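You operate a simulated robot arm through the tools that you are given. There is no shell and no other tool.

Carry out the task below with a simulated two-armed robot. There is one attempt and no reset: what you move stays moved.

JOB
Pick up the blue stock tin with one hand, pass it to the other hand and put it on the tray of the table welder. Set down upright: blue stock tin.

It is judged by the outcome, as a careful person would: the job done as asked, and still so three seconds after it is handed in. It fails if anything else is knocked over, pushed out of place, dropped, spilled or broken.

ROBOT AND FRAMES
Two 7-joint arms with two-finger parallel grippers on one trunk, on a base that moves. Base frame: it is fixed to the floor where the robot stands at the start and does not move with it; the origin is under the middle of the robot, x ahead of it, y to its left, z up; the surface under the hand at the start is at about z = 1.02. Units: m, degrees, N and s.
The left shoulder is at the start at [0.05, 0.165, 1.03], the right one opposite. With the tool pointing down near the work surface each hand reaches from about 0.1 to 0.64 m from the robot's upright axis, wherever it stands, measured 20 degrees to its own side. Places, roughly: tray of the table welder [0.1, 2.6, 1]. Payload 3.91 kg a hand.
Tool frame (each hand has its own): the origin (TCP) lies between the finger pads and is the grasp point; the fingertips stand 0.03 m ahead of it; z points along the fingers, y is the line along which they close. Largest opening 0.11 m; finger width 0.02, thickness 0.01; the body of the gripper, 0.048 by 0.112 m, starts 0.055 m behind the TCP.
Orientation is told as [roll, pitch, yaw] about the base's x, y, z axes, in that order, counted from this pose: with the fingers straight down and closing along the base's y, the tool's x points along the base's -x, its y along +y and its z along -z.

CONTROLS
- The arms move only by the tool send_rows. It takes "left_steps", "right_steps" or both (then of equal length, played together; a hand with none holds still); each is one flat list of numbers, 6 for each row, row after row: the shift along the base's x, y, z in cm, then the turn, a rotation vector about the base's x, y, z in degrees. In form: [tx, ty, tz, ax, ay, az, tx, ty, tz, ax, ay, az, ...]. A call has 1 to 20 rows; each row is the pose to reach, as a shift and turn from the pose commanded when the call began. "left_claw" and "right_claw" are, for a hand that has rows, the opening, from 0 (shut) to 1 (fully open), set as the call begins (left out, the last holds). Rows are played at 5 a second. More than 0.05 m and 8.6 degrees between two rows, or a gripper value outside its range, and nothing of the call is played. A pose out of reach is approached as far as the arm can. The call stops where the force on the tool passes 40 N (or 10 N more than at its start, if that is more) or the arm is blocked; 0.2 s more then pass. Each finger travels about 0.045 m/s and halts on what it meets, pressing with about 44 N; the grip force reading is that of the motor and also rises with nothing between the fingers. The clock runs only during rows and for 0.2 s after the last one: add rows that repeat a pose to give the fingers time. It gives the time, the measured TCP pose, the force on the tool (base axes), the opening and the grip force at its end, in the units of the frame above (readings bear some noise), with the torque about the TCP (base axes, N m) and any sound that the robot's microphone picked up.
- Cameras (640 x 400 px; columns grow to the right, rows downward): "scene" is now at [0.1044, 0.0154, 1.2834]; the picture's right is [0.21, -0.98, 0.00], its down [0.31, 0.07, -0.95] and it looks along [0.93, 0.20, 0.31] (base axes); focal length 214 px, centre (320, 200). "left" rides on the left gripper at [0.072, -0.017, -0.103] in its tool frame; the picture's right is [0.23, 0.97, 0.00], its down [-0.76, 0.18, -0.62] and it looks along [-0.61, 0.14, 0.78] (tool axes); focal length 222 px, centre (320, 200). "right" rides on the right gripper at [0.072, 0.017, -0.103] in its tool frame; the picture's right is [-0.23, 0.97, 0.00], its down [-0.76, -0.18, -0.62] and it looks along [-0.61, -0.14, 0.78] (tool axes); focal length 222 px, centre (320, 200). There is no depth. A picture from a camera that has moved, and an enlarged one, comes with that camera's place and axes in the base frame and with its lens.
- get_image(camera): a new picture of that camera. It takes no simulated time.
- slide_trunk(by): slides the trunk up (or, below 0, down) by that many m; the arms and the scene camera ride with it, the base frame stays. It gives what a move gives, with no picture.
- roll_base(legs): drives the robot by 1 to 6 legs, each [ahead, left, turn to the left] in m, m and degrees, along the robot's own axes; the way and the turn of a leg run together, so that a leg with both is an arc; at most 1.5 m and 180 degrees a leg. The arms and the cameras ride along, it lands a little off, and it stops where it bumps. It gives what a move gives.
- head_to(pan, tilt): turns the head with the scene camera to pan (to the left, within 80 degrees either way) and tilt (down, from -29 to 69), counted from straight ahead of the robot. It gives what a move gives.
- enlarge(camera, box): a new picture of the part [left, top, right, bottom] of that camera's present view, enlarged. It takes no simulated time.
- sign_off(): hands the job in; it is judged then, once.

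Places have to be worked out from the pictures, the camera data and where the tool is seen. Open the grippers and draw the arms clear of the work before you hand the job in, unless the task says otherwise.

The tools are called after "Request:" by a JSON object that holds its "method" and its "body". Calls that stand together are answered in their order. send_rows: Moves the arms, as the interface text tells. Its arguments: {"type":"object","properties":{"left_steps":{"type":"array","items":{"type":"number"}},"left_claw":{"type":"number"},"right_steps":{"type":"array","items":{"type":"number"}},"right_claw":{"type":"number"}},"required":[]} The other tools are called the same way: slide_trunk (by) moves the trunk up or down; roll_base (legs) drives the base; head_to (pan, tilt) turns the head that bears the scene camera; get_image (camera) takes a picture; enlarge (camera, box) takes an enlarged picture of a part of a camera's view; sign_off () hands the job in.

At the start:

```text
time_s: 0.0
left_tcp_pos: [0.3134, 0.2751, 1.1499]
left_tcp_rot: [-0.1, 0.0, 0.0]
left_force: [-0.4, 1.1, 0.1]
left_wrist_torque: [0.03, -0.01, 0.02]
left_opening: 0.1099
left_gripper_force: 0.1
right_tcp_pos: [0.473, -0.0879, 1.1502]
right_tcp_rot: [0.1, -0.2, 0.1]
right_force: [-0.3, 0.6, 0.3]
right_wrist_torque: [0.0, -0.02, 0.0]
right_opening: 0.1102
right_gripper_force: 0.1
trunk travel left (down, up): [-0.25, 0.253]
robot x, y, heading: [-0.0016, -0.0009, -0.0]
head pan, tilt (commanded): [12.2, -18.3]
```

scene: 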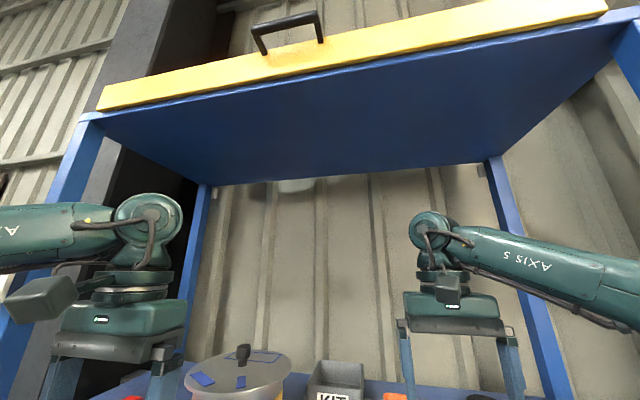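
right: 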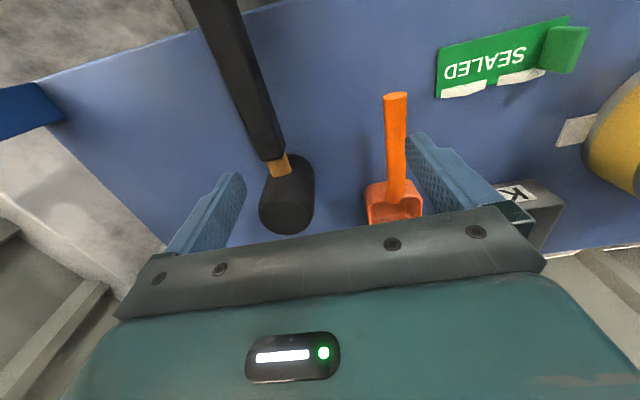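
left: 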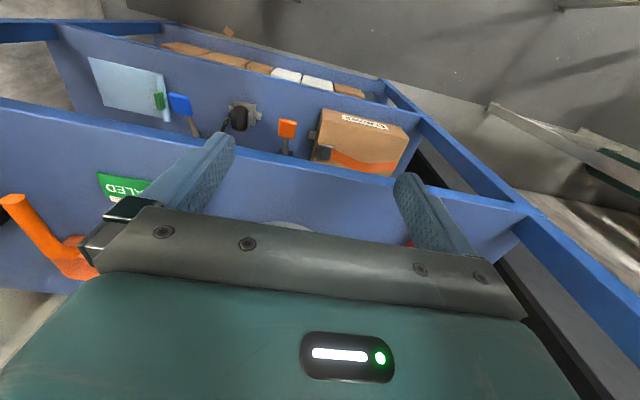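

The scene camera looks up at a shelf over the bench; I need to see the work surface. I tilt the head down to look straight ahead.

Request:
{"method": "head_to", "body": {"pan": 0, "tilt": 35}}

```text
time_s: 1.2
left_tcp_pos: [0.3144, 0.2744, 1.1504]
left_tcp_rot: [0.0, 0.0, 0.0]
left_force: [-0.2, -0.7, 0.3]
left_wrist_torque: [0.0, -0.01, -0.05]
left_opening: 0.1099
left_gripper_force: 0.0
right_tcp_pos: [0.4719, -0.0882, 1.15]
right_tcp_rot: [0.1, -0.1, 0.0]
right_force: [-0.5, 0.3, -0.2]
right_wrist_torque: [0.0, -0.03, 0.04]
right_opening: 0.11
right_gripper_force: 0.1
trunk travel left (down, up): [-0.25, 0.253]
robot x, y, heading: [0.0003, 0.001, -0.5]
head pan, tilt (commanded): [0.0, 35.0]
```

The head has turned; I take a picture of the bench.

Request:
{"method": "get_image", "body": {"camera": "scene"}}

```text
taken
camera scene: at [0.1167, -0.001, 1.2003], right [0.0, -1.0, 0.0], down [-0.57, 0.0, -0.82], along [0.82, 0.0, -0.57], focal length 214 px, centre (320, 200)
```

scene: 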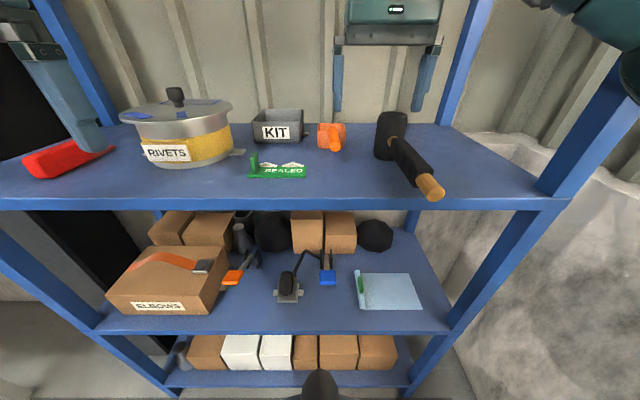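

I see a shelf rack with a pot, a kit box, a mallet and more; no obvious blue tin yet. I enlarge the upper board and look at it from the hand cameras.

Request:
{"method": "enlarge", "body": {"camera": "scene", "box": [0, 60, 320, 260]}}

Request:
{"method": "enlarge", "body": {"camera": "scene", "box": [240, 60, 560, 260]}}

Request:
{"method": "enlarge", "body": {"camera": "scene", "box": [90, 200, 450, 400]}}

```text
2.00 times, centred on (160, 160) of scene
camera zoom: at [0.1167, -0.001, 1.2003], right [0.0, -1.0, 0.0], down [-0.57, 0.0, -0.82], along [0.82, 0.0, -0.57], focal length 429 px, centre (640, 280)
```

zoom: 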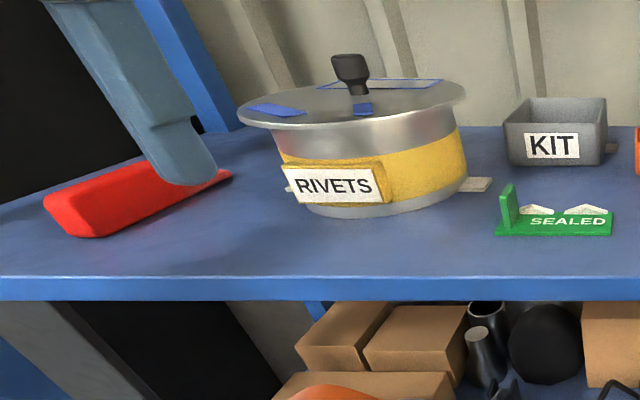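

```text
2.00 times, centred on (400, 160) of scene
camera zoom: at [0.1167, -0.001, 1.2003], right [0.0, -1.0, 0.0], down [-0.57, 0.0, -0.82], along [0.82, 0.0, -0.57], focal length 429 px, centre (160, 280)
```

zoom: 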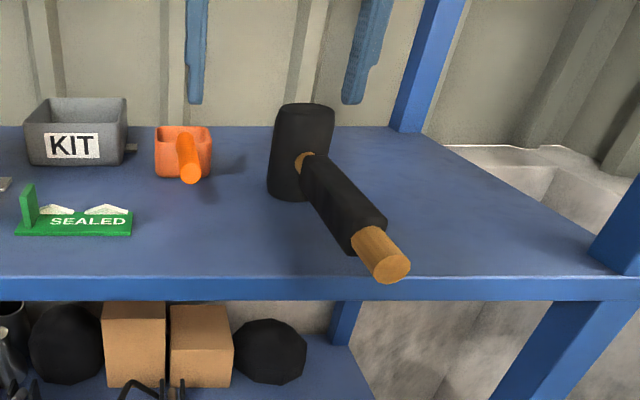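

```text
1.78 times, centred on (270, 300) of scene
camera zoom: at [0.1167, -0.001, 1.2003], right [0.0, -1.0, 0.0], down [-0.57, 0.0, -0.82], along [0.82, 0.0, -0.57], focal length 381 px, centre (409, 22)
```

zoom: 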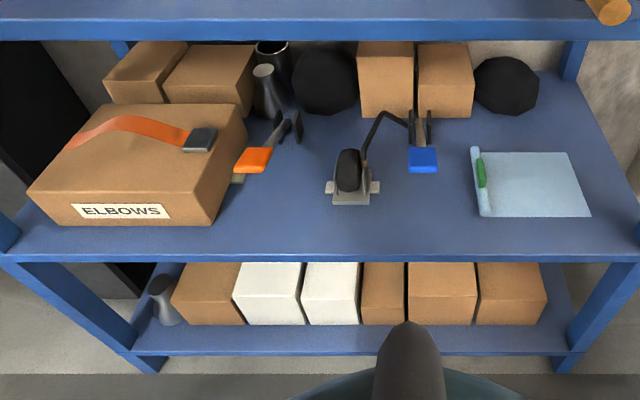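

No blue tin is visible on these boards. I look around: first to the left towards the table welder.

Request:
{"method": "head_to", "body": {"pan": 60, "tilt": 15}}

Request:
{"method": "get_image", "body": {"camera": "scene"}}

Request:
{"method": "head_to", "body": {"pan": -60, "tilt": 20}}

Request:
{"method": "get_image", "body": {"camera": "scene"}}

Request:
{"method": "head_to", "body": {"pan": 0, "tilt": -10}}

Request:
{"method": "get_image", "body": {"camera": "scene"}}

```text
time_s: 2.5
left_tcp_pos: [0.3132, 0.2737, 1.1494]
left_tcp_rot: [0.0, -0.1, 0.1]
left_force: [0.3, -0.3, -0.1]
left_wrist_torque: [0.01, -0.01, 0.01]
left_opening: 0.1103
left_gripper_force: 0.0
right_tcp_pos: [0.4727, -0.0889, 1.1506]
right_tcp_rot: [0.1, 0.0, 0.1]
right_force: [-0.9, 0.2, -0.5]
right_wrist_torque: [0.02, 0.0, 0.02]
right_opening: 0.1099
right_gripper_force: 0.1
trunk travel left (down, up): [-0.25, 0.253]
robot x, y, heading: [0.0015, 0.0015, -0.2]
head pan, tilt (commanded): [60.0, 15.0]
```

```text
taken
camera scene: at [0.0754, 0.0799, 1.2322], right [0.87, -0.5, 0.0], down [-0.13, -0.22, -0.97], along [0.48, 0.84, -0.26], focal length 214 px, centre (320, 200)
```

scene: 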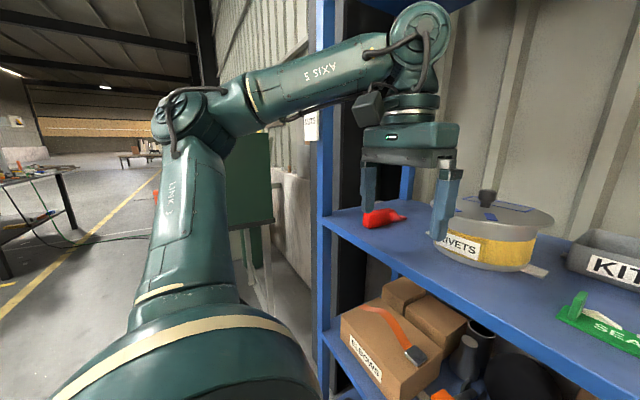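

```text
time_s: 4.5
left_tcp_pos: [0.3145, 0.2744, 1.1499]
left_tcp_rot: [0.0, 0.0, 0.1]
left_force: [-0.3, -0.4, 0.4]
left_wrist_torque: [-0.02, -0.01, 0.04]
left_opening: 0.11
left_gripper_force: 0.1
right_tcp_pos: [0.4726, -0.0876, 1.1513]
right_tcp_rot: [0.1, -0.1, -0.1]
right_force: [-0.5, -0.6, -0.4]
right_wrist_torque: [-0.01, -0.01, 0.01]
right_opening: 0.1101
right_gripper_force: 0.1
trunk travel left (down, up): [-0.25, 0.253]
robot x, y, heading: [0.0013, -0.0003, 0.1]
head pan, tilt (commanded): [-60.0, 20.0]
```

```text
taken
camera scene: at [0.0752, -0.0816, 1.2241], right [-0.87, -0.5, 0.0], down [-0.17, 0.3, -0.94], along [0.47, -0.81, -0.34], focal length 214 px, centre (320, 200)
```

scene: 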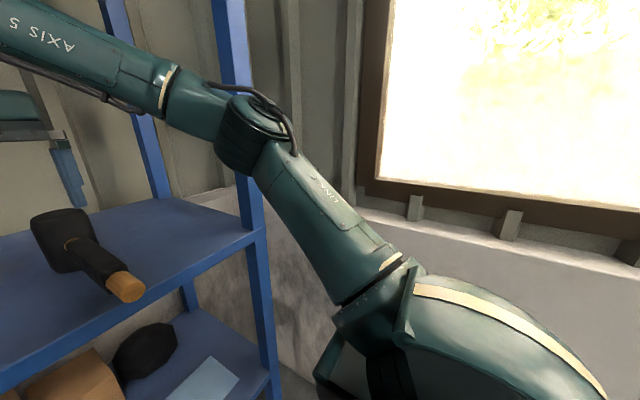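

```text
time_s: 5.8
left_tcp_pos: [0.3134, 0.2749, 1.1498]
left_tcp_rot: [0.0, 0.0, 0.0]
left_force: [0.1, 0.1, 0.7]
left_wrist_torque: [-0.01, -0.02, 0.01]
left_opening: 0.1103
left_gripper_force: 0.1
right_tcp_pos: [0.4722, -0.0881, 1.1507]
right_tcp_rot: [0.1, -0.1, 0.0]
right_force: [-0.5, -0.7, -0.2]
right_wrist_torque: [0.03, 0.01, 0.0]
right_opening: 0.1099
right_gripper_force: 0.0
trunk travel left (down, up): [-0.25, 0.253]
robot x, y, heading: [0.0, -0.0023, -0.2]
head pan, tilt (commanded): [0.0, -10.0]
```

```text
taken
camera scene: at [0.1129, -0.0011, 1.2716], right [0.0, -1.0, 0.0], down [0.17, 0.0, -0.98], along [0.98, 0.0, 0.17], focal length 214 px, centre (320, 200)
```

scene: 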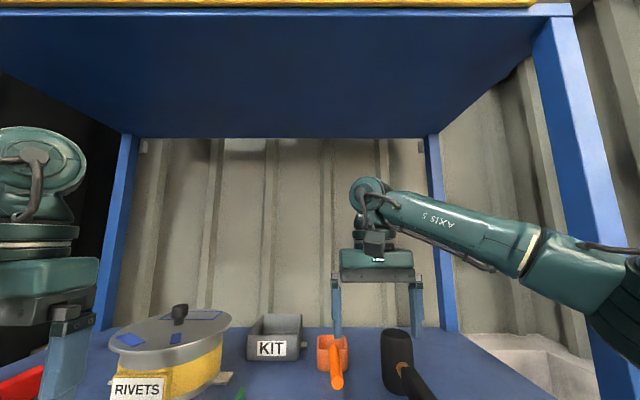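

The tin isn't in open view; it may be hidden behind or inside something. I draw the right hand back out of the rack so that I can raise the trunk and look over things.

Request:
{"method": "send_rows", "body": {"right_steps": [-4, -1, 0, 0, 0, 0, -8, -3, 0, 0, 0, 0, -12, -5, 0, 0, 0, 0, -16, -8, 0, 0, 0, 0, -18, -10, 0, 0, 0, 0]}}

Request:
{"method": "head_to", "body": {"pan": 0, "tilt": 40}}

```text
time_s: 7.0
left_tcp_pos: [0.3137, 0.2739, 1.1499]
left_tcp_rot: [0.0, 0.0, 0.0]
left_force: [0.5, -0.1, 0.4]
left_wrist_torque: [0.0, -0.03, -0.02]
left_opening: 0.1098
left_gripper_force: 0.1
right_tcp_pos: [0.2921, -0.1903, 1.1515]
right_tcp_rot: [0.1, -0.1, 0.0]
right_force: [0.0, -0.1, -0.7]
right_wrist_torque: [0.0, -0.02, 0.02]
right_opening: 0.1101
right_gripper_force: 0.0
trunk travel left (down, up): [-0.25, 0.253]
robot x, y, heading: [-0.0007, 0.0029, 0.1]
head pan, tilt (commanded): [0.0, -10.0]
```

```text
time_s: 8.2
left_tcp_pos: [0.3132, 0.273, 1.1497]
left_tcp_rot: [0.1, 0.1, -0.1]
left_force: [0.0, 0.1, -0.9]
left_wrist_torque: [0.02, -0.01, 0.01]
left_opening: 0.1096
left_gripper_force: 0.0
right_tcp_pos: [0.294, -0.1889, 1.1532]
right_tcp_rot: [0.1, -0.1, 0.0]
right_force: [0.9, 0.1, 0.6]
right_wrist_torque: [0.07, 0.02, 0.0]
right_opening: 0.11
right_gripper_force: 0.1
trunk travel left (down, up): [-0.25, 0.253]
robot x, y, heading: [-0.001, -0.0003, 0.3]
head pan, tilt (commanded): [0.0, 40.0]
```

Both hands are in front of the rack (front edge at about x = 0.38, board above at about z = 1.6). I raise the trunk to look into the boxes from above.

Request:
{"method": "slide_trunk", "body": {"by": 0.24}}

Request:
{"method": "get_image", "body": {"camera": "scene"}}

```text
time_s: 10.7
left_tcp_pos: [0.3144, 0.2744, 1.3898]
left_tcp_rot: [0.0, 0.0, 0.1]
left_force: [0.6, 0.2, -0.1]
left_wrist_torque: [0.0, 0.02, -0.02]
left_opening: 0.1101
left_gripper_force: 0.0
right_tcp_pos: [0.2929, -0.1895, 1.3913]
right_tcp_rot: [0.1, -0.2, 0.0]
right_force: [0.6, 0.0, 0.2]
right_wrist_torque: [-0.05, 0.01, -0.02]
right_opening: 0.1099
right_gripper_force: 0.1
trunk travel left (down, up): [-0.49, 0.013]
robot x, y, heading: [0.0001, 0.0009, 0.0]
head pan, tilt (commanded): [0.0, 40.0]
```

```text
taken
camera scene: at [0.1137, -0.001, 1.4327], right [0.0, -1.0, 0.0], down [-0.64, 0.0, -0.77], along [0.77, 0.0, -0.64], focal length 214 px, centre (320, 200)
```

scene: 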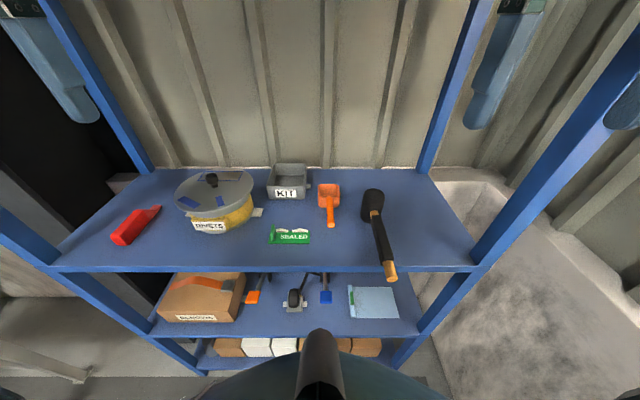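

Request:
{"method": "enlarge", "body": {"camera": "scene", "box": [150, 150, 350, 275]}}

Request:
{"method": "enlarge", "body": {"camera": "scene", "box": [140, 260, 440, 380]}}

Request:
{"method": "get_image", "body": {"camera": "right"}}

Request:
{"method": "get_image", "body": {"camera": "left"}}

```text
3.20 times, centred on (250, 212) of scene
camera zoom: at [0.1137, -0.001, 1.4327], right [0.0, -1.0, 0.0], down [-0.64, 0.0, -0.77], along [0.77, 0.0, -0.64], focal length 686 px, centre (544, 160)
```

zoom: 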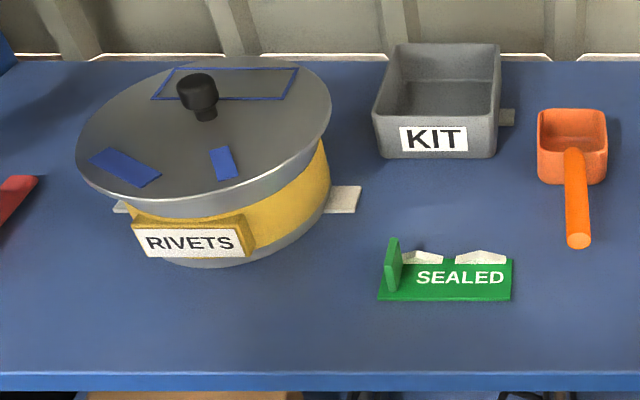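

```text
2.13 times, centred on (290, 320) of scene
camera zoom: at [0.1137, -0.001, 1.4327], right [0.0, -1.0, 0.0], down [-0.64, 0.0, -0.77], along [0.77, 0.0, -0.64], focal length 458 px, centre (384, -56)
```

zoom: 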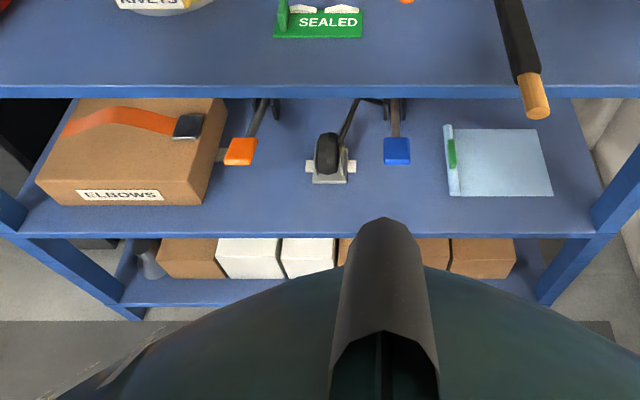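

```text
taken
camera right: at [0.2191, -0.1716, 1.4954], right [0.23, 0.97, 0.0], down [0.76, -0.18, 0.62], along [0.61, -0.14, -0.78], focal length 222 px, centre (320, 200)
```

right: 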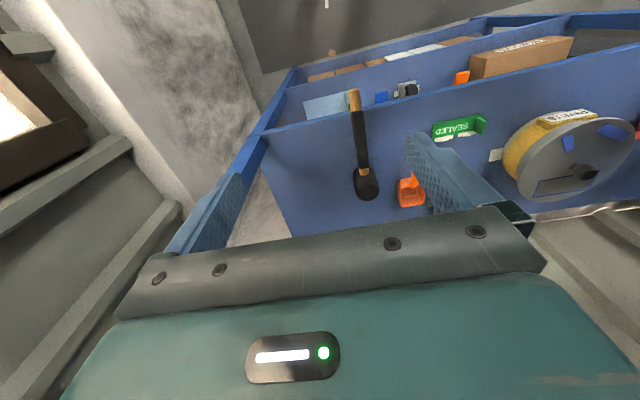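

```text
taken
camera left: at [0.2403, 0.2572, 1.4935], right [-0.23, 0.97, 0.0], down [0.76, 0.18, 0.62], along [0.61, 0.14, -0.78], focal length 222 px, centre (320, 200)
```

left: 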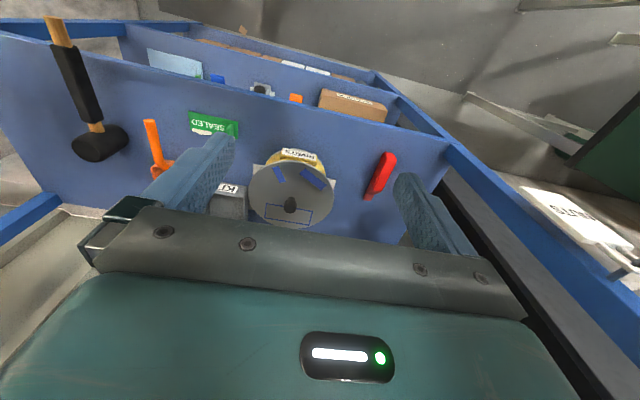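

The KIT box looks empty. I look at the areas to the left (a green cabinet and a white label are visible) with the raised camera.

Request:
{"method": "enlarge", "body": {"camera": "left", "box": [440, 60, 640, 300]}}

Request:
{"method": "head_to", "body": {"pan": 80, "tilt": 15}}

Request:
{"method": "get_image", "body": {"camera": "scene"}}

Request:
{"method": "head_to", "body": {"pan": 45, "tilt": 30}}

Request:
{"method": "get_image", "body": {"camera": "scene"}}

Request:
{"method": "head_to", "body": {"pan": -75, "tilt": 15}}

Request:
{"method": "get_image", "body": {"camera": "scene"}}

```text
1.67 times, centred on (540, 180) of left
camera zoom: at [0.2403, 0.2572, 1.4935], right [-0.23, 0.97, 0.0], down [0.76, 0.18, 0.62], along [0.61, 0.14, -0.78], focal length 370 px, centre (-47, 233)
```

zoom: 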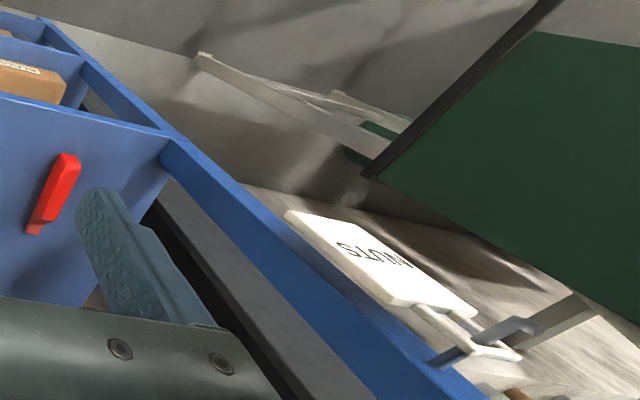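

```text
time_s: 12.2
left_tcp_pos: [0.3134, 0.2726, 1.3908]
left_tcp_rot: [0.0, 0.0, 0.0]
left_force: [0.2, -0.8, -1.0]
left_wrist_torque: [-0.01, -0.02, 0.0]
left_opening: 0.11
left_gripper_force: 0.0
right_tcp_pos: [0.293, -0.1892, 1.3924]
right_tcp_rot: [0.2, -0.1, 0.1]
right_force: [-0.2, -0.4, -0.5]
right_wrist_torque: [-0.01, 0.0, 0.02]
right_opening: 0.1099
right_gripper_force: 0.1
trunk travel left (down, up): [-0.49, 0.013]
robot x, y, heading: [0.0026, -0.0019, -0.1]
head pan, tilt (commanded): [80.0, 15.0]
```

```text
taken
camera scene: at [0.0449, 0.091, 1.4722], right [0.98, -0.17, 0.0], down [-0.05, -0.26, -0.97], along [0.17, 0.95, -0.26], focal length 214 px, centre (320, 200)
```

scene: 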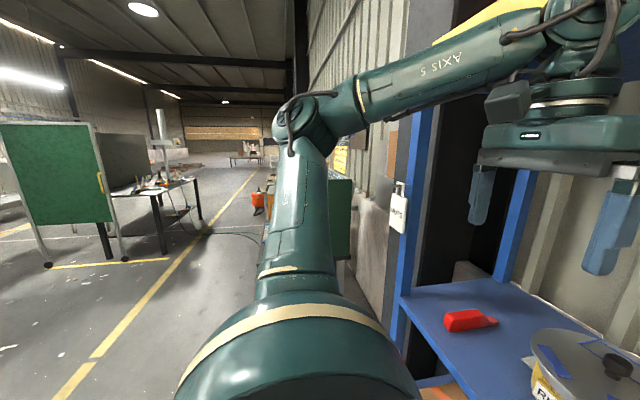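

```text
time_s: 13.2
left_tcp_pos: [0.3142, 0.2742, 1.3893]
left_tcp_rot: [0.0, 0.0, 0.0]
left_force: [-1.0, 0.6, -0.3]
left_wrist_torque: [0.0, 0.02, 0.02]
left_opening: 0.1099
left_gripper_force: 0.1
right_tcp_pos: [0.2927, -0.19, 1.3912]
right_tcp_rot: [0.1, 0.0, 0.0]
right_force: [0.5, -0.2, -0.1]
right_wrist_torque: [-0.01, 0.01, -0.04]
right_opening: 0.1098
right_gripper_force: 0.0
trunk travel left (down, up): [-0.49, 0.013]
robot x, y, heading: [-0.0006, 0.0001, -0.0]
head pan, tilt (commanded): [45.0, 30.0]
```

```text
taken
camera scene: at [0.0925, 0.063, 1.4481], right [0.71, -0.71, 0.0], down [-0.35, -0.35, -0.87], along [0.61, 0.61, -0.5], focal length 214 px, centre (320, 200)
```

scene: 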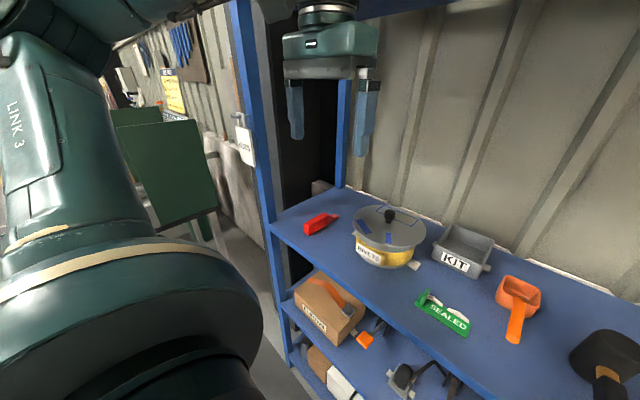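

```text
time_s: 15.2
left_tcp_pos: [0.3134, 0.2745, 1.3894]
left_tcp_rot: [0.1, 0.0, 0.0]
left_force: [0.3, -0.4, -0.4]
left_wrist_torque: [0.0, 0.01, 0.0]
left_opening: 0.1102
left_gripper_force: 0.1
right_tcp_pos: [0.2933, -0.1896, 1.392]
right_tcp_rot: [0.1, -0.1, 0.1]
right_force: [0.1, 0.5, 0.6]
right_wrist_torque: [-0.04, 0.02, -0.02]
right_opening: 0.1098
right_gripper_force: 0.2
trunk travel left (down, up): [-0.49, 0.013]
robot x, y, heading: [-0.0016, 0.0003, 0.1]
head pan, tilt (commanded): [-75.0, 15.0]
```

```text
taken
camera scene: at [0.0528, -0.0912, 1.4722], right [-0.97, -0.26, 0.0], down [-0.07, 0.25, -0.97], along [0.25, -0.93, -0.26], focal length 214 px, centre (320, 200)
```

scene: 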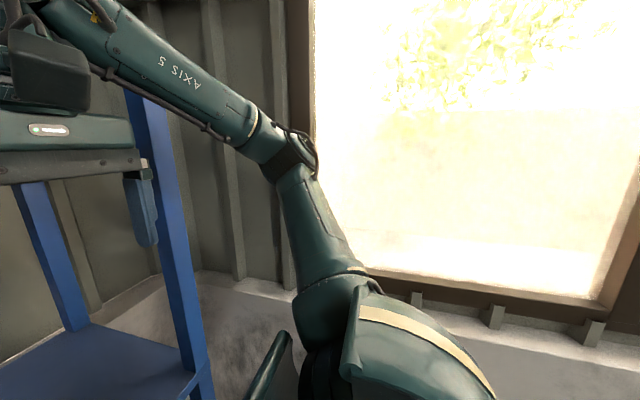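

Nothing blue and tin-like so far, except possibly hidden in the pot or on the lower boards. I back the robot away from the rack a little so I can lower the trunk and inspect the lower boards.

Request:
{"method": "roll_base", "body": {"legs": [[-0.35, 0, 0]]}}

Request:
{"method": "head_to", "body": {"pan": 0, "tilt": 30}}

Request:
{"method": "get_image", "body": {"camera": "scene"}}

```text
time_s: 17.5
left_tcp_pos: [-0.0352, 0.2735, 1.3907]
left_tcp_rot: [-0.1, 0.0, 0.0]
left_force: [0.1, -0.2, -0.1]
left_wrist_torque: [0.0, -0.02, 0.01]
left_opening: 0.1099
left_gripper_force: 0.1
right_tcp_pos: [-0.0558, -0.1895, 1.3912]
right_tcp_rot: [0.1, -0.1, 0.0]
right_force: [0.6, -1.0, 0.2]
right_wrist_torque: [0.0, 0.0, 0.01]
right_opening: 0.11
right_gripper_force: 0.0
trunk travel left (down, up): [-0.49, 0.013]
robot x, y, heading: [-0.3466, 0.0011, 0.0]
head pan, tilt (commanded): [-75.0, 15.0]
```

```text
time_s: 19.0
left_tcp_pos: [-0.0344, 0.2744, 1.391]
left_tcp_rot: [-0.1, 0.0, 0.0]
left_force: [-0.7, -0.1, -0.6]
left_wrist_torque: [-0.02, 0.03, 0.04]
left_opening: 0.1101
left_gripper_force: 0.0
right_tcp_pos: [-0.0548, -0.1888, 1.3916]
right_tcp_rot: [0.2, -0.1, 0.0]
right_force: [-0.5, -0.3, 1.0]
right_wrist_torque: [0.0, -0.01, -0.01]
right_opening: 0.1101
right_gripper_force: 0.0
trunk travel left (down, up): [-0.49, 0.013]
robot x, y, heading: [-0.3477, -0.0005, -0.0]
head pan, tilt (commanded): [0.0, 30.0]
```

```text
taken
camera scene: at [-0.2294, -0.0011, 1.4481], right [0.0, -1.0, 0.0], down [-0.5, 0.0, -0.87], along [0.87, 0.0, -0.5], focal length 214 px, centre (320, 200)
```

scene: 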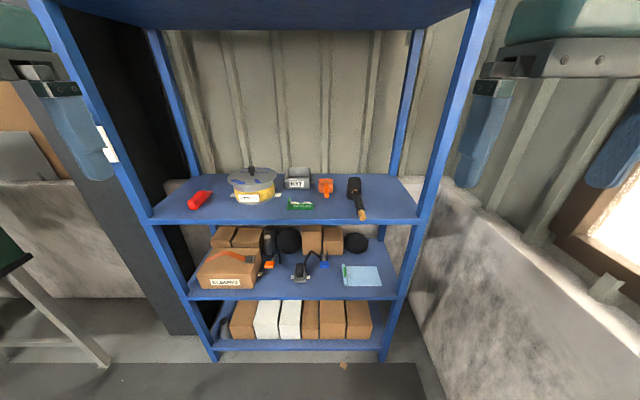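

Now I see the whole rack. I lower the trunk to look straight into the middle and bottom boards.

Request:
{"method": "slide_trunk", "body": {"by": -0.45}}

Request:
{"method": "get_image", "body": {"camera": "scene"}}

Request:
{"method": "enlarge", "body": {"camera": "scene", "box": [160, 100, 460, 290]}}

```text
refused: -0.45 is not a number from -0.4 to 0.4
```

```text
taken
camera scene: at [-0.2294, -0.0011, 1.4481], right [0.0, -1.0, 0.0], down [-0.5, 0.0, -0.87], along [0.87, 0.0, -0.5], focal length 214 px, centre (320, 200)
```

scene: 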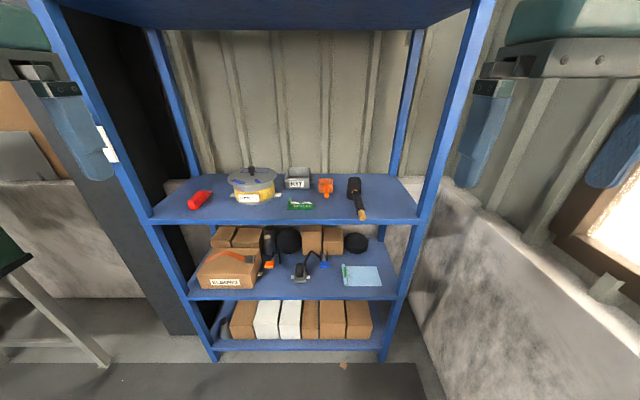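

```text
2.11 times, centred on (310, 195) of scene
camera zoom: at [-0.2294, -0.0011, 1.4481], right [0.0, -1.0, 0.0], down [-0.5, 0.0, -0.87], along [0.87, 0.0, -0.5], focal length 452 px, centre (341, 210)
```

zoom: 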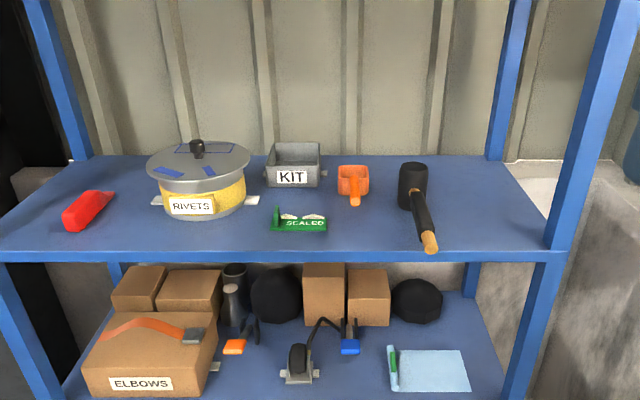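

The slide is limited to 0.4 m per call, so I lower by 0.4.

Request:
{"method": "slide_trunk", "body": {"by": -0.4}}

Request:
{"method": "get_image", "body": {"camera": "scene"}}

Request:
{"method": "enlarge", "body": {"camera": "scene", "box": [160, 100, 460, 290]}}

```text
time_s: 22.8
left_tcp_pos: [-0.0355, 0.2743, 0.9898]
left_tcp_rot: [0.0, 0.1, -0.1]
left_force: [0.7, -1.0, 0.2]
left_wrist_torque: [-0.03, -0.02, 0.02]
left_opening: 0.11
left_gripper_force: 0.0
right_tcp_pos: [-0.0552, -0.1893, 0.9908]
right_tcp_rot: [0.1, -0.1, 0.0]
right_force: [0.1, -0.8, -0.5]
right_wrist_torque: [-0.01, 0.04, -0.03]
right_opening: 0.1099
right_gripper_force: 0.1
trunk travel left (down, up): [-0.09, 0.413]
robot x, y, heading: [-0.3482, -0.001, -0.2]
head pan, tilt (commanded): [0.0, 30.0]
```

```text
taken
camera scene: at [-0.2294, -0.001, 1.0481], right [0.0, -1.0, 0.0], down [-0.5, 0.0, -0.87], along [0.87, 0.0, -0.5], focal length 214 px, centre (320, 200)
```

scene: 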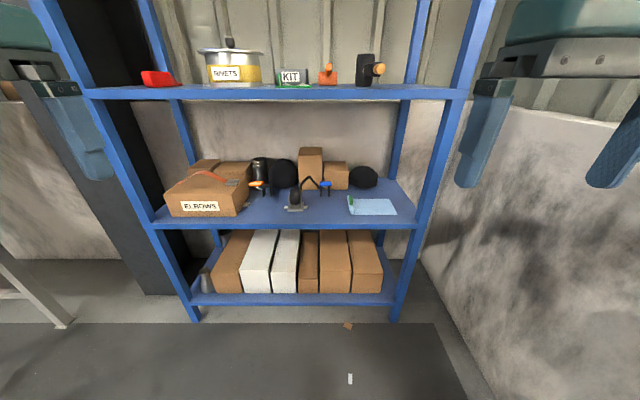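

```text
2.11 times, centred on (310, 195) of scene
camera zoom: at [-0.2294, -0.001, 1.0481], right [0.0, -1.0, 0.0], down [-0.5, 0.0, -0.87], along [0.87, 0.0, -0.5], focal length 452 px, centre (341, 210)
```

zoom: 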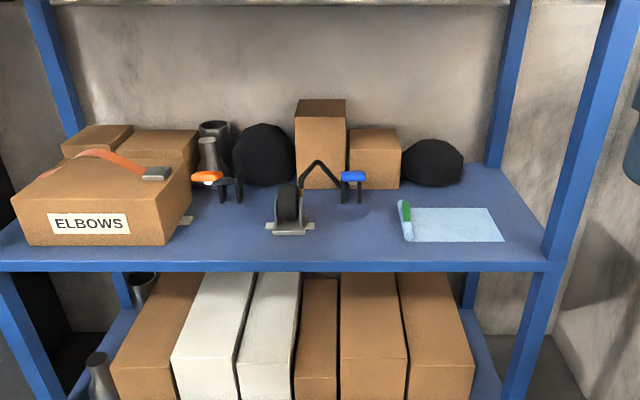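

The lower boards show boxes, small gray cans and hand tools but no blue tin. I turn the robot in place to the left (clear radius around it: rack at 0.7 m, wall at 0.65 m) to look at the rest of the workshop, raising the trunk back to about its start height first.

Request:
{"method": "slide_trunk", "body": {"by": 0.3}}

Request:
{"method": "roll_base", "body": {"legs": [[0, 0, 90]]}}

Request:
{"method": "head_to", "body": {"pan": 0, "tilt": 15}}

Request:
{"method": "get_image", "body": {"camera": "scene"}}

Request:
{"method": "head_to", "body": {"pan": 70, "tilt": 15}}

Request:
{"method": "get_image", "body": {"camera": "scene"}}

```text
time_s: 25.8
left_tcp_pos: [-0.0341, 0.2743, 1.2904]
left_tcp_rot: [0.0, 0.0, 0.1]
left_force: [-0.9, -0.6, -0.2]
left_wrist_torque: [0.0, 0.05, 0.04]
left_opening: 0.1102
left_gripper_force: 0.1
right_tcp_pos: [-0.0556, -0.1896, 1.292]
right_tcp_rot: [0.2, -0.1, 0.0]
right_force: [0.9, -0.4, -0.1]
right_wrist_torque: [0.01, -0.02, -0.01]
right_opening: 0.11
right_gripper_force: 0.1
trunk travel left (down, up): [-0.39, 0.113]
robot x, y, heading: [-0.3506, 0.0017, 0.1]
head pan, tilt (commanded): [0.0, 30.0]
```

```text
time_s: 30.0
left_tcp_pos: [-0.6222, 0.3129, 1.2906]
left_tcp_rot: [0.1, 0.1, 90.1]
left_force: [-0.2, 0.1, 0.4]
left_wrist_torque: [-0.04, -0.01, 0.01]
left_opening: 0.1098
left_gripper_force: 0.2
right_tcp_pos: [-0.1593, 0.2934, 1.2915]
right_tcp_rot: [0.1, -0.1, 90.0]
right_force: [0.9, -0.4, -1.2]
right_wrist_torque: [-0.01, 0.01, -0.02]
right_opening: 0.1102
right_gripper_force: 0.1
trunk travel left (down, up): [-0.39, 0.113]
robot x, y, heading: [-0.3463, -0.0002, 89.9]
head pan, tilt (commanded): [0.0, 30.0]
```

```text
time_s: 30.8
left_tcp_pos: [-0.6232, 0.3135, 1.2898]
left_tcp_rot: [0.0, -0.1, 90.2]
left_force: [-0.1, -0.1, -0.2]
left_wrist_torque: [0.02, 0.02, -0.02]
left_opening: 0.1101
left_gripper_force: 0.0
right_tcp_pos: [-0.1589, 0.2928, 1.2907]
right_tcp_rot: [0.1, 0.0, 90.1]
right_force: [-0.7, 0.0, -0.1]
right_wrist_torque: [-0.01, 0.0, 0.01]
right_opening: 0.1099
right_gripper_force: 0.1
trunk travel left (down, up): [-0.39, 0.113]
robot x, y, heading: [-0.3499, 0.0022, 90.0]
head pan, tilt (commanded): [0.0, 15.0]
```

```text
taken
camera scene: at [-0.3492, 0.1217, 1.3722], right [1.0, 0.0, 0.0], down [0.0, -0.26, -0.97], along [0.0, 0.97, -0.26], focal length 214 px, centre (320, 200)
```

scene: 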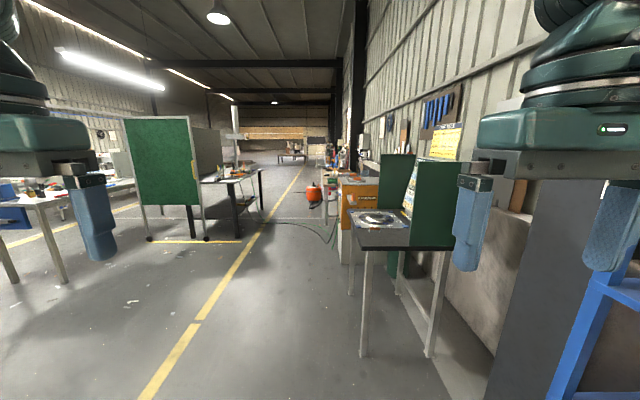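

```text
time_s: 32.2
left_tcp_pos: [-0.6226, 0.3134, 1.2902]
left_tcp_rot: [0.0, 0.1, 90.2]
left_force: [0.0, 0.1, 0.3]
left_wrist_torque: [-0.01, -0.01, -0.02]
left_opening: 0.1102
left_gripper_force: 0.1
right_tcp_pos: [-0.1581, 0.2935, 1.2916]
right_tcp_rot: [0.0, -0.2, 90.0]
right_force: [0.6, 0.1, -0.5]
right_wrist_torque: [0.0, -0.01, -0.01]
right_opening: 0.1102
right_gripper_force: 0.1
trunk travel left (down, up): [-0.39, 0.113]
robot x, y, heading: [-0.3465, 0.0022, 89.9]
head pan, tilt (commanded): [70.0, 15.0]
```

```text
taken
camera scene: at [-0.4369, 0.0602, 1.3723], right [0.34, 0.94, 0.0], down [0.24, -0.09, -0.97], along [-0.91, 0.33, -0.26], focal length 214 px, centre (320, 200)
```

scene: 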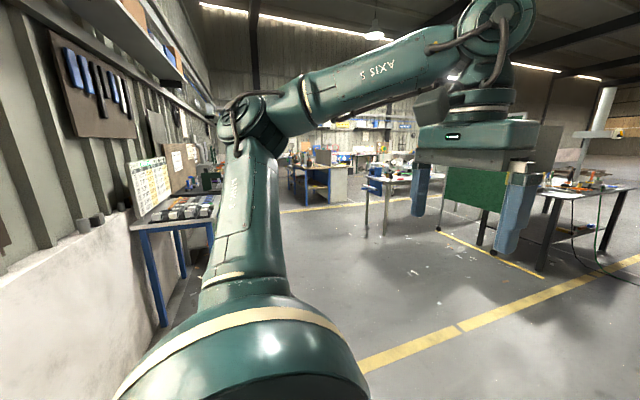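

I see a table with green screens, and an orange machine behind it at about [0.1, 2.6]. I zoom in on these, and look ahead again.

Request:
{"method": "head_to", "body": {"pan": -10, "tilt": 15}}

Request:
{"method": "enlarge", "body": {"camera": "scene", "box": [220, 120, 420, 250]}}

Request:
{"method": "enlarge", "body": {"camera": "scene", "box": [0, 100, 300, 290]}}

```text
time_s: 33.7
left_tcp_pos: [-0.6237, 0.3136, 1.2899]
left_tcp_rot: [0.0, 0.0, 90.1]
left_force: [-0.2, 0.9, -0.3]
left_wrist_torque: [0.01, -0.01, 0.0]
left_opening: 0.1102
left_gripper_force: 0.1
right_tcp_pos: [-0.1595, 0.2932, 1.2907]
right_tcp_rot: [0.1, -0.1, 90.0]
right_force: [0.4, -0.4, -0.9]
right_wrist_torque: [-0.01, -0.03, -0.02]
right_opening: 0.11
right_gripper_force: 0.0
trunk travel left (down, up): [-0.39, 0.113]
robot x, y, heading: [-0.3473, 0.0, 90.2]
head pan, tilt (commanded): [-10.0, 15.0]
```

```text
3.08 times, centred on (320, 185) of scene
camera zoom: at [-0.333, 0.1202, 1.3723], right [0.99, -0.17, 0.0], down [-0.04, -0.26, -0.97], along [0.17, 0.95, -0.26], focal length 660 px, centre (320, 246)
```

zoom: 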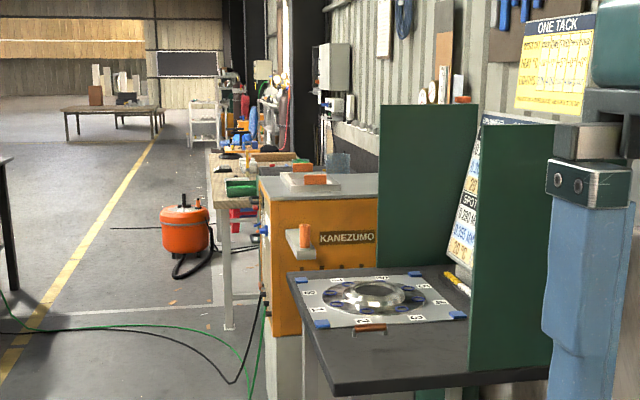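

```text
2.11 times, centred on (150, 195) of scene
camera zoom: at [-0.333, 0.1202, 1.3723], right [0.99, -0.17, 0.0], down [-0.04, -0.26, -0.97], along [0.17, 0.95, -0.26], focal length 452 px, centre (678, 210)
```

zoom: 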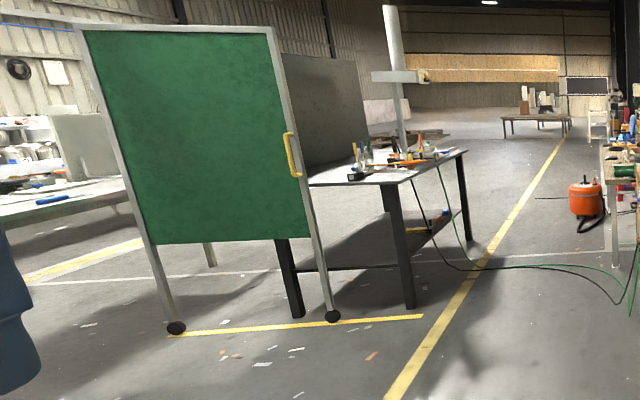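

I zoom further on the orange machine and the plate table in front of it.

Request:
{"method": "enlarge", "body": {"camera": "scene", "box": [295, 160, 375, 215]}}

Request:
{"method": "enlarge", "body": {"camera": "scene", "box": [300, 195, 400, 260]}}

```text
7.27 times, centred on (335, 188) of scene
camera zoom: at [-0.333, 0.1202, 1.3723], right [0.99, -0.17, 0.0], down [-0.04, -0.26, -0.97], along [0.17, 0.95, -0.26], focal length 1560 px, centre (211, 291)
```

zoom: 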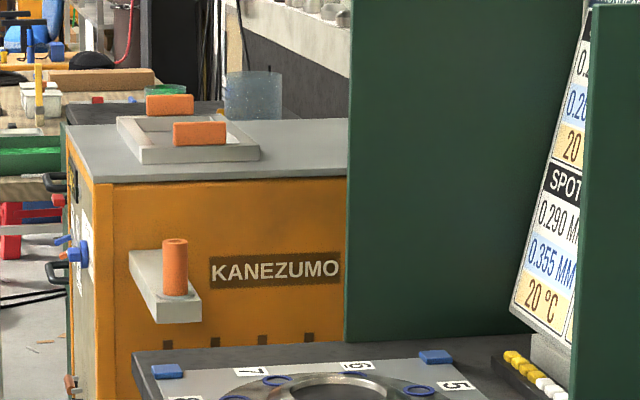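

```text
6.15 times, centred on (350, 228) of scene
camera zoom: at [-0.333, 0.1202, 1.3723], right [0.99, -0.17, 0.0], down [-0.04, -0.26, -0.97], along [0.17, 0.95, -0.26], focal length 1320 px, centre (135, 31)
```

zoom: 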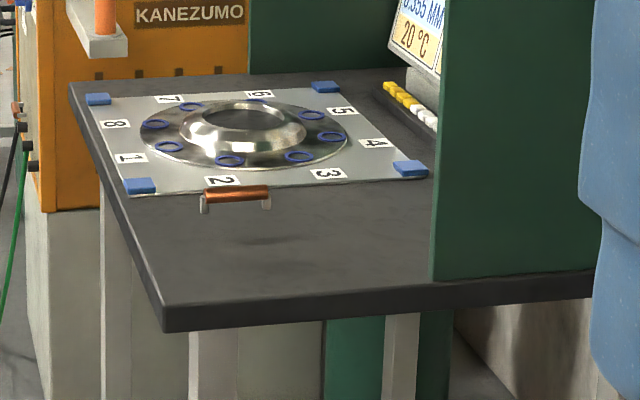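

The orange "KANEZUMO" machine with a tray on top at about [0.08, 2.6, 0.95] is the table welder. I now check the bench behind the robot for the tin.

Request:
{"method": "head_to", "body": {"pan": 78, "tilt": 15}}

Request:
{"method": "enlarge", "body": {"camera": "scene", "box": [100, 120, 300, 250]}}

Request:
{"method": "enlarge", "body": {"camera": "scene", "box": [290, 110, 490, 240]}}

Request:
{"method": "enlarge", "body": {"camera": "scene", "box": [440, 110, 640, 240]}}

```text
time_s: 35.4
left_tcp_pos: [-0.6231, 0.3126, 1.2896]
left_tcp_rot: [0.0, 0.0, 90.1]
left_force: [0.6, -0.2, -0.6]
left_wrist_torque: [-0.02, 0.03, -0.01]
left_opening: 0.1101
left_gripper_force: 0.0
right_tcp_pos: [-0.1587, 0.2925, 1.2916]
right_tcp_rot: [0.2, -0.1, 90.0]
right_force: [-0.5, -1.0, -0.4]
right_wrist_torque: [-0.01, -0.01, 0.01]
right_opening: 0.1099
right_gripper_force: 0.0
trunk travel left (down, up): [-0.39, 0.113]
robot x, y, heading: [-0.3496, -0.0048, 90.2]
head pan, tilt (commanded): [78.0, 15.0]
```

```text
3.08 times, centred on (200, 185) of scene
camera zoom: at [-0.4405, 0.0476, 1.3723], right [0.21, 0.98, 0.0], down [0.25, -0.05, -0.97], along [-0.94, 0.2, -0.26], focal length 660 px, centre (689, 246)
```

zoom: 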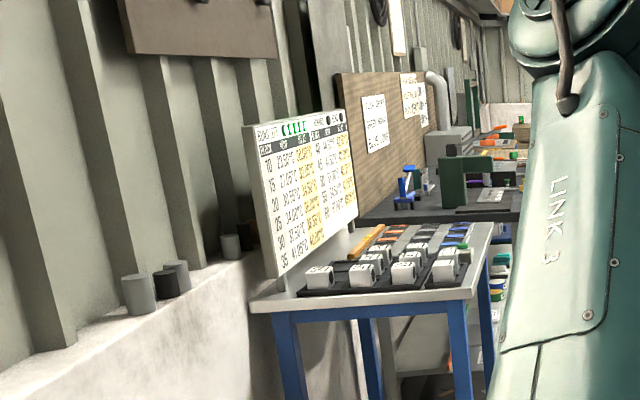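

```text
3.08 times, centred on (390, 175) of scene
camera zoom: at [-0.4405, 0.0476, 1.3723], right [0.21, 0.98, 0.0], down [0.25, -0.05, -0.97], along [-0.94, 0.2, -0.26], focal length 660 px, centre (105, 277)
```

zoom: 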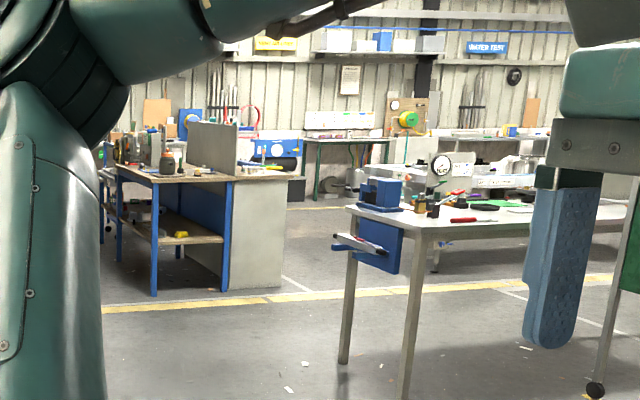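

```text
3.08 times, centred on (540, 175) of scene
camera zoom: at [-0.4405, 0.0476, 1.3723], right [0.21, 0.98, 0.0], down [0.25, -0.05, -0.97], along [-0.94, 0.2, -0.26], focal length 660 px, centre (-357, 277)
```

zoom: 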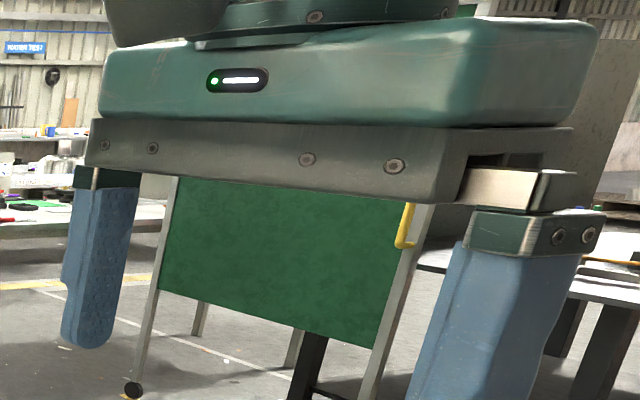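

The rest of the shop is benches far away with no evident blue tin near. The pot, KIT box and ELBOWS box at the rack have mounting lugs, so the tin may be inside or behind one. I return to the rack and inspect closely.

Request:
{"method": "roll_base", "body": {"legs": [[0, 0, -90], [0.33, 0, 0]]}}

Request:
{"method": "slide_trunk", "body": {"by": 0.11}}

Request:
{"method": "head_to", "body": {"pan": 0, "tilt": 45}}

Request:
{"method": "get_image", "body": {"camera": "scene"}}

```text
time_s: 41.4
left_tcp_pos: [0.2975, 0.26, 1.29]
left_tcp_rot: [0.0, 0.1, -1.2]
left_force: [0.0, 0.1, 0.1]
left_wrist_torque: [0.0, 0.0, 0.01]
left_opening: 0.1103
left_gripper_force: 0.2
right_tcp_pos: [0.2656, -0.2035, 1.2923]
right_tcp_rot: [0.1, 0.0, -1.3]
right_force: [-0.8, -0.4, -0.5]
right_wrist_torque: [0.02, 0.05, -0.02]
right_opening: 0.1102
right_gripper_force: 0.1
trunk travel left (down, up): [-0.39, 0.113]
robot x, y, heading: [-0.0219, -0.0037, -1.5]
head pan, tilt (commanded): [78.0, 15.0]
```

```text
time_s: 42.8
left_tcp_pos: [0.2963, 0.2602, 1.3994]
left_tcp_rot: [0.0, 0.0, -1.2]
left_force: [-0.9, 0.0, -0.4]
left_wrist_torque: [0.0, -0.02, -0.01]
left_opening: 0.1099
left_gripper_force: 0.0
right_tcp_pos: [0.2652, -0.2027, 1.4017]
right_tcp_rot: [0.1, 0.0, -1.3]
right_force: [-0.5, 0.1, -0.6]
right_wrist_torque: [-0.01, 0.03, 0.01]
right_opening: 0.1102
right_gripper_force: 0.0
trunk travel left (down, up): [-0.5, 0.003]
robot x, y, heading: [-0.0208, -0.007, -1.2]
head pan, tilt (commanded): [78.0, 15.0]
```

```text
time_s: 44.3
left_tcp_pos: [0.2972, 0.2604, 1.3989]
left_tcp_rot: [0.0, 0.0, -1.2]
left_force: [-0.6, 0.4, 0.0]
left_wrist_torque: [-0.02, 0.0, -0.02]
left_opening: 0.1099
left_gripper_force: 0.0
right_tcp_pos: [0.2656, -0.203, 1.402]
right_tcp_rot: [0.1, 0.0, -1.2]
right_force: [0.1, 0.4, -0.1]
right_wrist_torque: [0.03, 0.0, 0.01]
right_opening: 0.11
right_gripper_force: 0.0
trunk travel left (down, up): [-0.5, 0.003]
robot x, y, heading: [-0.0187, -0.0073, -1.4]
head pan, tilt (commanded): [0.0, 45.0]
```

```text
taken
camera scene: at [0.0868, -0.0106, 1.4355], right [-0.02, -1.0, 0.0], down [-0.71, 0.01, -0.71], along [0.71, -0.01, -0.71], focal length 214 px, centre (320, 200)
```

scene: 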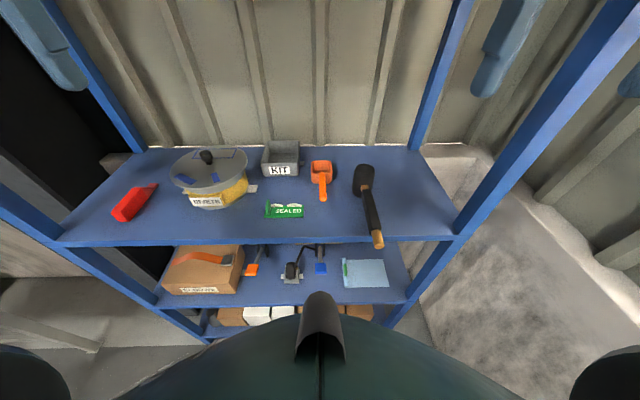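

I enlarge the left hand camera's view of the pot and kit box from its present spot.

Request:
{"method": "get_image", "body": {"camera": "left"}}

Request:
{"method": "enlarge", "body": {"camera": "left", "box": [190, 120, 390, 245]}}

Request:
{"method": "enlarge", "body": {"camera": "scene", "box": [150, 130, 350, 255]}}

```text
taken
camera left: at [0.2227, 0.2446, 1.5036], right [-0.21, 0.98, 0.0], down [0.77, 0.16, 0.62], along [0.61, 0.13, -0.78], focal length 222 px, centre (320, 200)
```

left: 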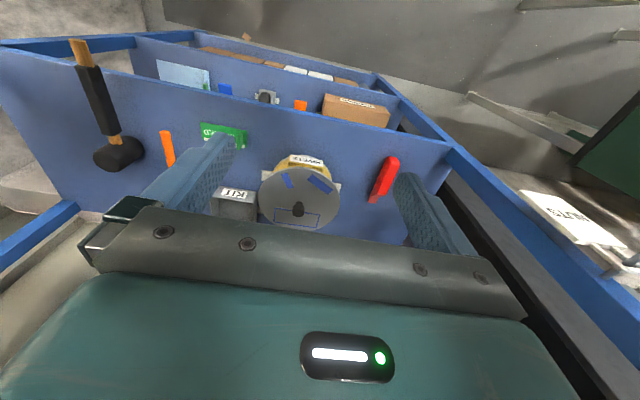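

```text
3.20 times, centred on (290, 182) of left
camera zoom: at [0.2227, 0.2446, 1.5036], right [-0.21, 0.98, 0.0], down [0.77, 0.16, 0.62], along [0.61, 0.13, -0.78], focal length 711 px, centre (416, 256)
```

zoom: 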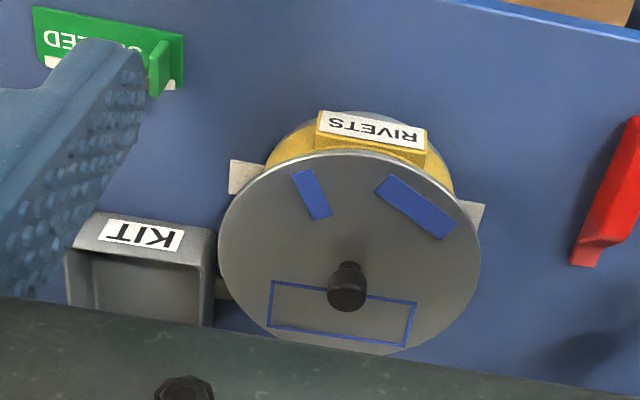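

```text
3.20 times, centred on (250, 192) of scene
camera zoom: at [0.0868, -0.0106, 1.4355], right [-0.02, -1.0, 0.0], down [-0.71, 0.01, -0.71], along [0.71, -0.01, -0.71], focal length 686 px, centre (544, 224)
```

zoom: 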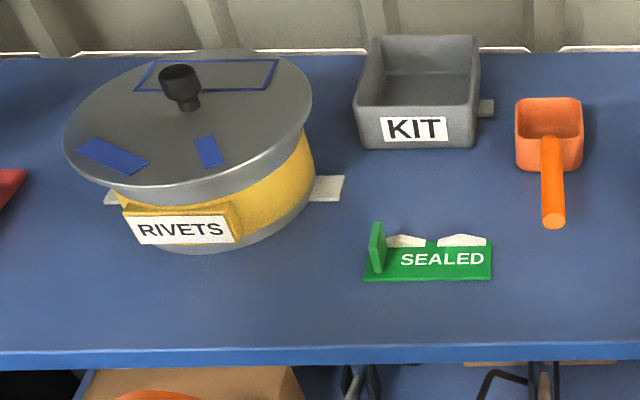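

The knob of the pot's lid triangulates to about [0.549, 0.266, 1.135]; lid about 0.19 across; the tin is most likely inside the pot. I plan to lift the lid with the left hand, look, take the tin with the right hand, then put the lid back. First I bring the left hand inward, then shift the base to centre on the pot.

Request:
{"method": "send_rows", "body": {"left_steps": [-2, -4, 0, 0, 0, 0, -3, -8, 0, 0, 0, 0, -4, -12, 0, 0, 0, 0], "right_steps": [0, 0, 0, 0, 0, 0, 0, 0, 0, 0, 0, 0, 0, 0, 0, 0, 0, 0]}}

Request:
{"method": "roll_base", "body": {"legs": [[0, 0.27, 1.4]]}}

Request:
{"method": "get_image", "body": {"camera": "scene"}}

```text
time_s: 45.1
left_tcp_pos: [0.2578, 0.1376, 1.4004]
left_tcp_rot: [0.0, 0.0, -1.2]
left_force: [-0.4, 0.6, 0.0]
left_wrist_torque: [0.0, -0.03, 0.01]
left_opening: 0.1098
left_gripper_force: 0.0
right_tcp_pos: [0.2648, -0.2045, 1.4019]
right_tcp_rot: [0.1, -0.1, -1.4]
right_force: [-0.8, -0.2, -0.2]
right_wrist_torque: [0.06, -0.04, -0.02]
right_opening: 0.1098
right_gripper_force: 0.0
trunk travel left (down, up): [-0.5, 0.003]
robot x, y, heading: [-0.0208, -0.0046, -1.6]
head pan, tilt (commanded): [0.0, 45.0]
```

```text
time_s: 48.1
left_tcp_pos: [0.2579, 0.4155, 1.3999]
left_tcp_rot: [0.0, 0.1, 0.0]
left_force: [-0.3, 0.4, 0.5]
left_wrist_torque: [0.02, 0.02, 0.0]
left_opening: 0.1098
left_gripper_force: 0.0
right_tcp_pos: [0.2733, 0.0721, 1.4021]
right_tcp_rot: [0.1, -0.1, 0.0]
right_force: [-0.1, 0.6, 0.0]
right_wrist_torque: [0.01, 0.03, -0.03]
right_opening: 0.11
right_gripper_force: 0.1
trunk travel left (down, up): [-0.5, 0.003]
robot x, y, heading: [-0.0196, 0.2628, 0.1]
head pan, tilt (commanded): [0.0, 45.0]
```

```text
taken
camera scene: at [0.0898, 0.2606, 1.4354], right [0.0, -1.0, 0.0], down [-0.71, 0.0, -0.71], along [0.71, 0.0, -0.71], focal length 214 px, centre (320, 200)
```

scene: 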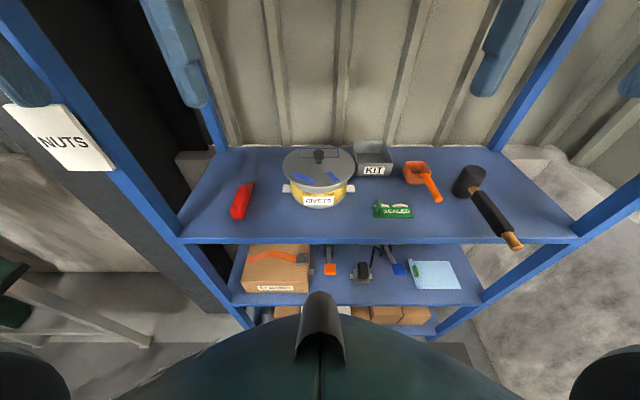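

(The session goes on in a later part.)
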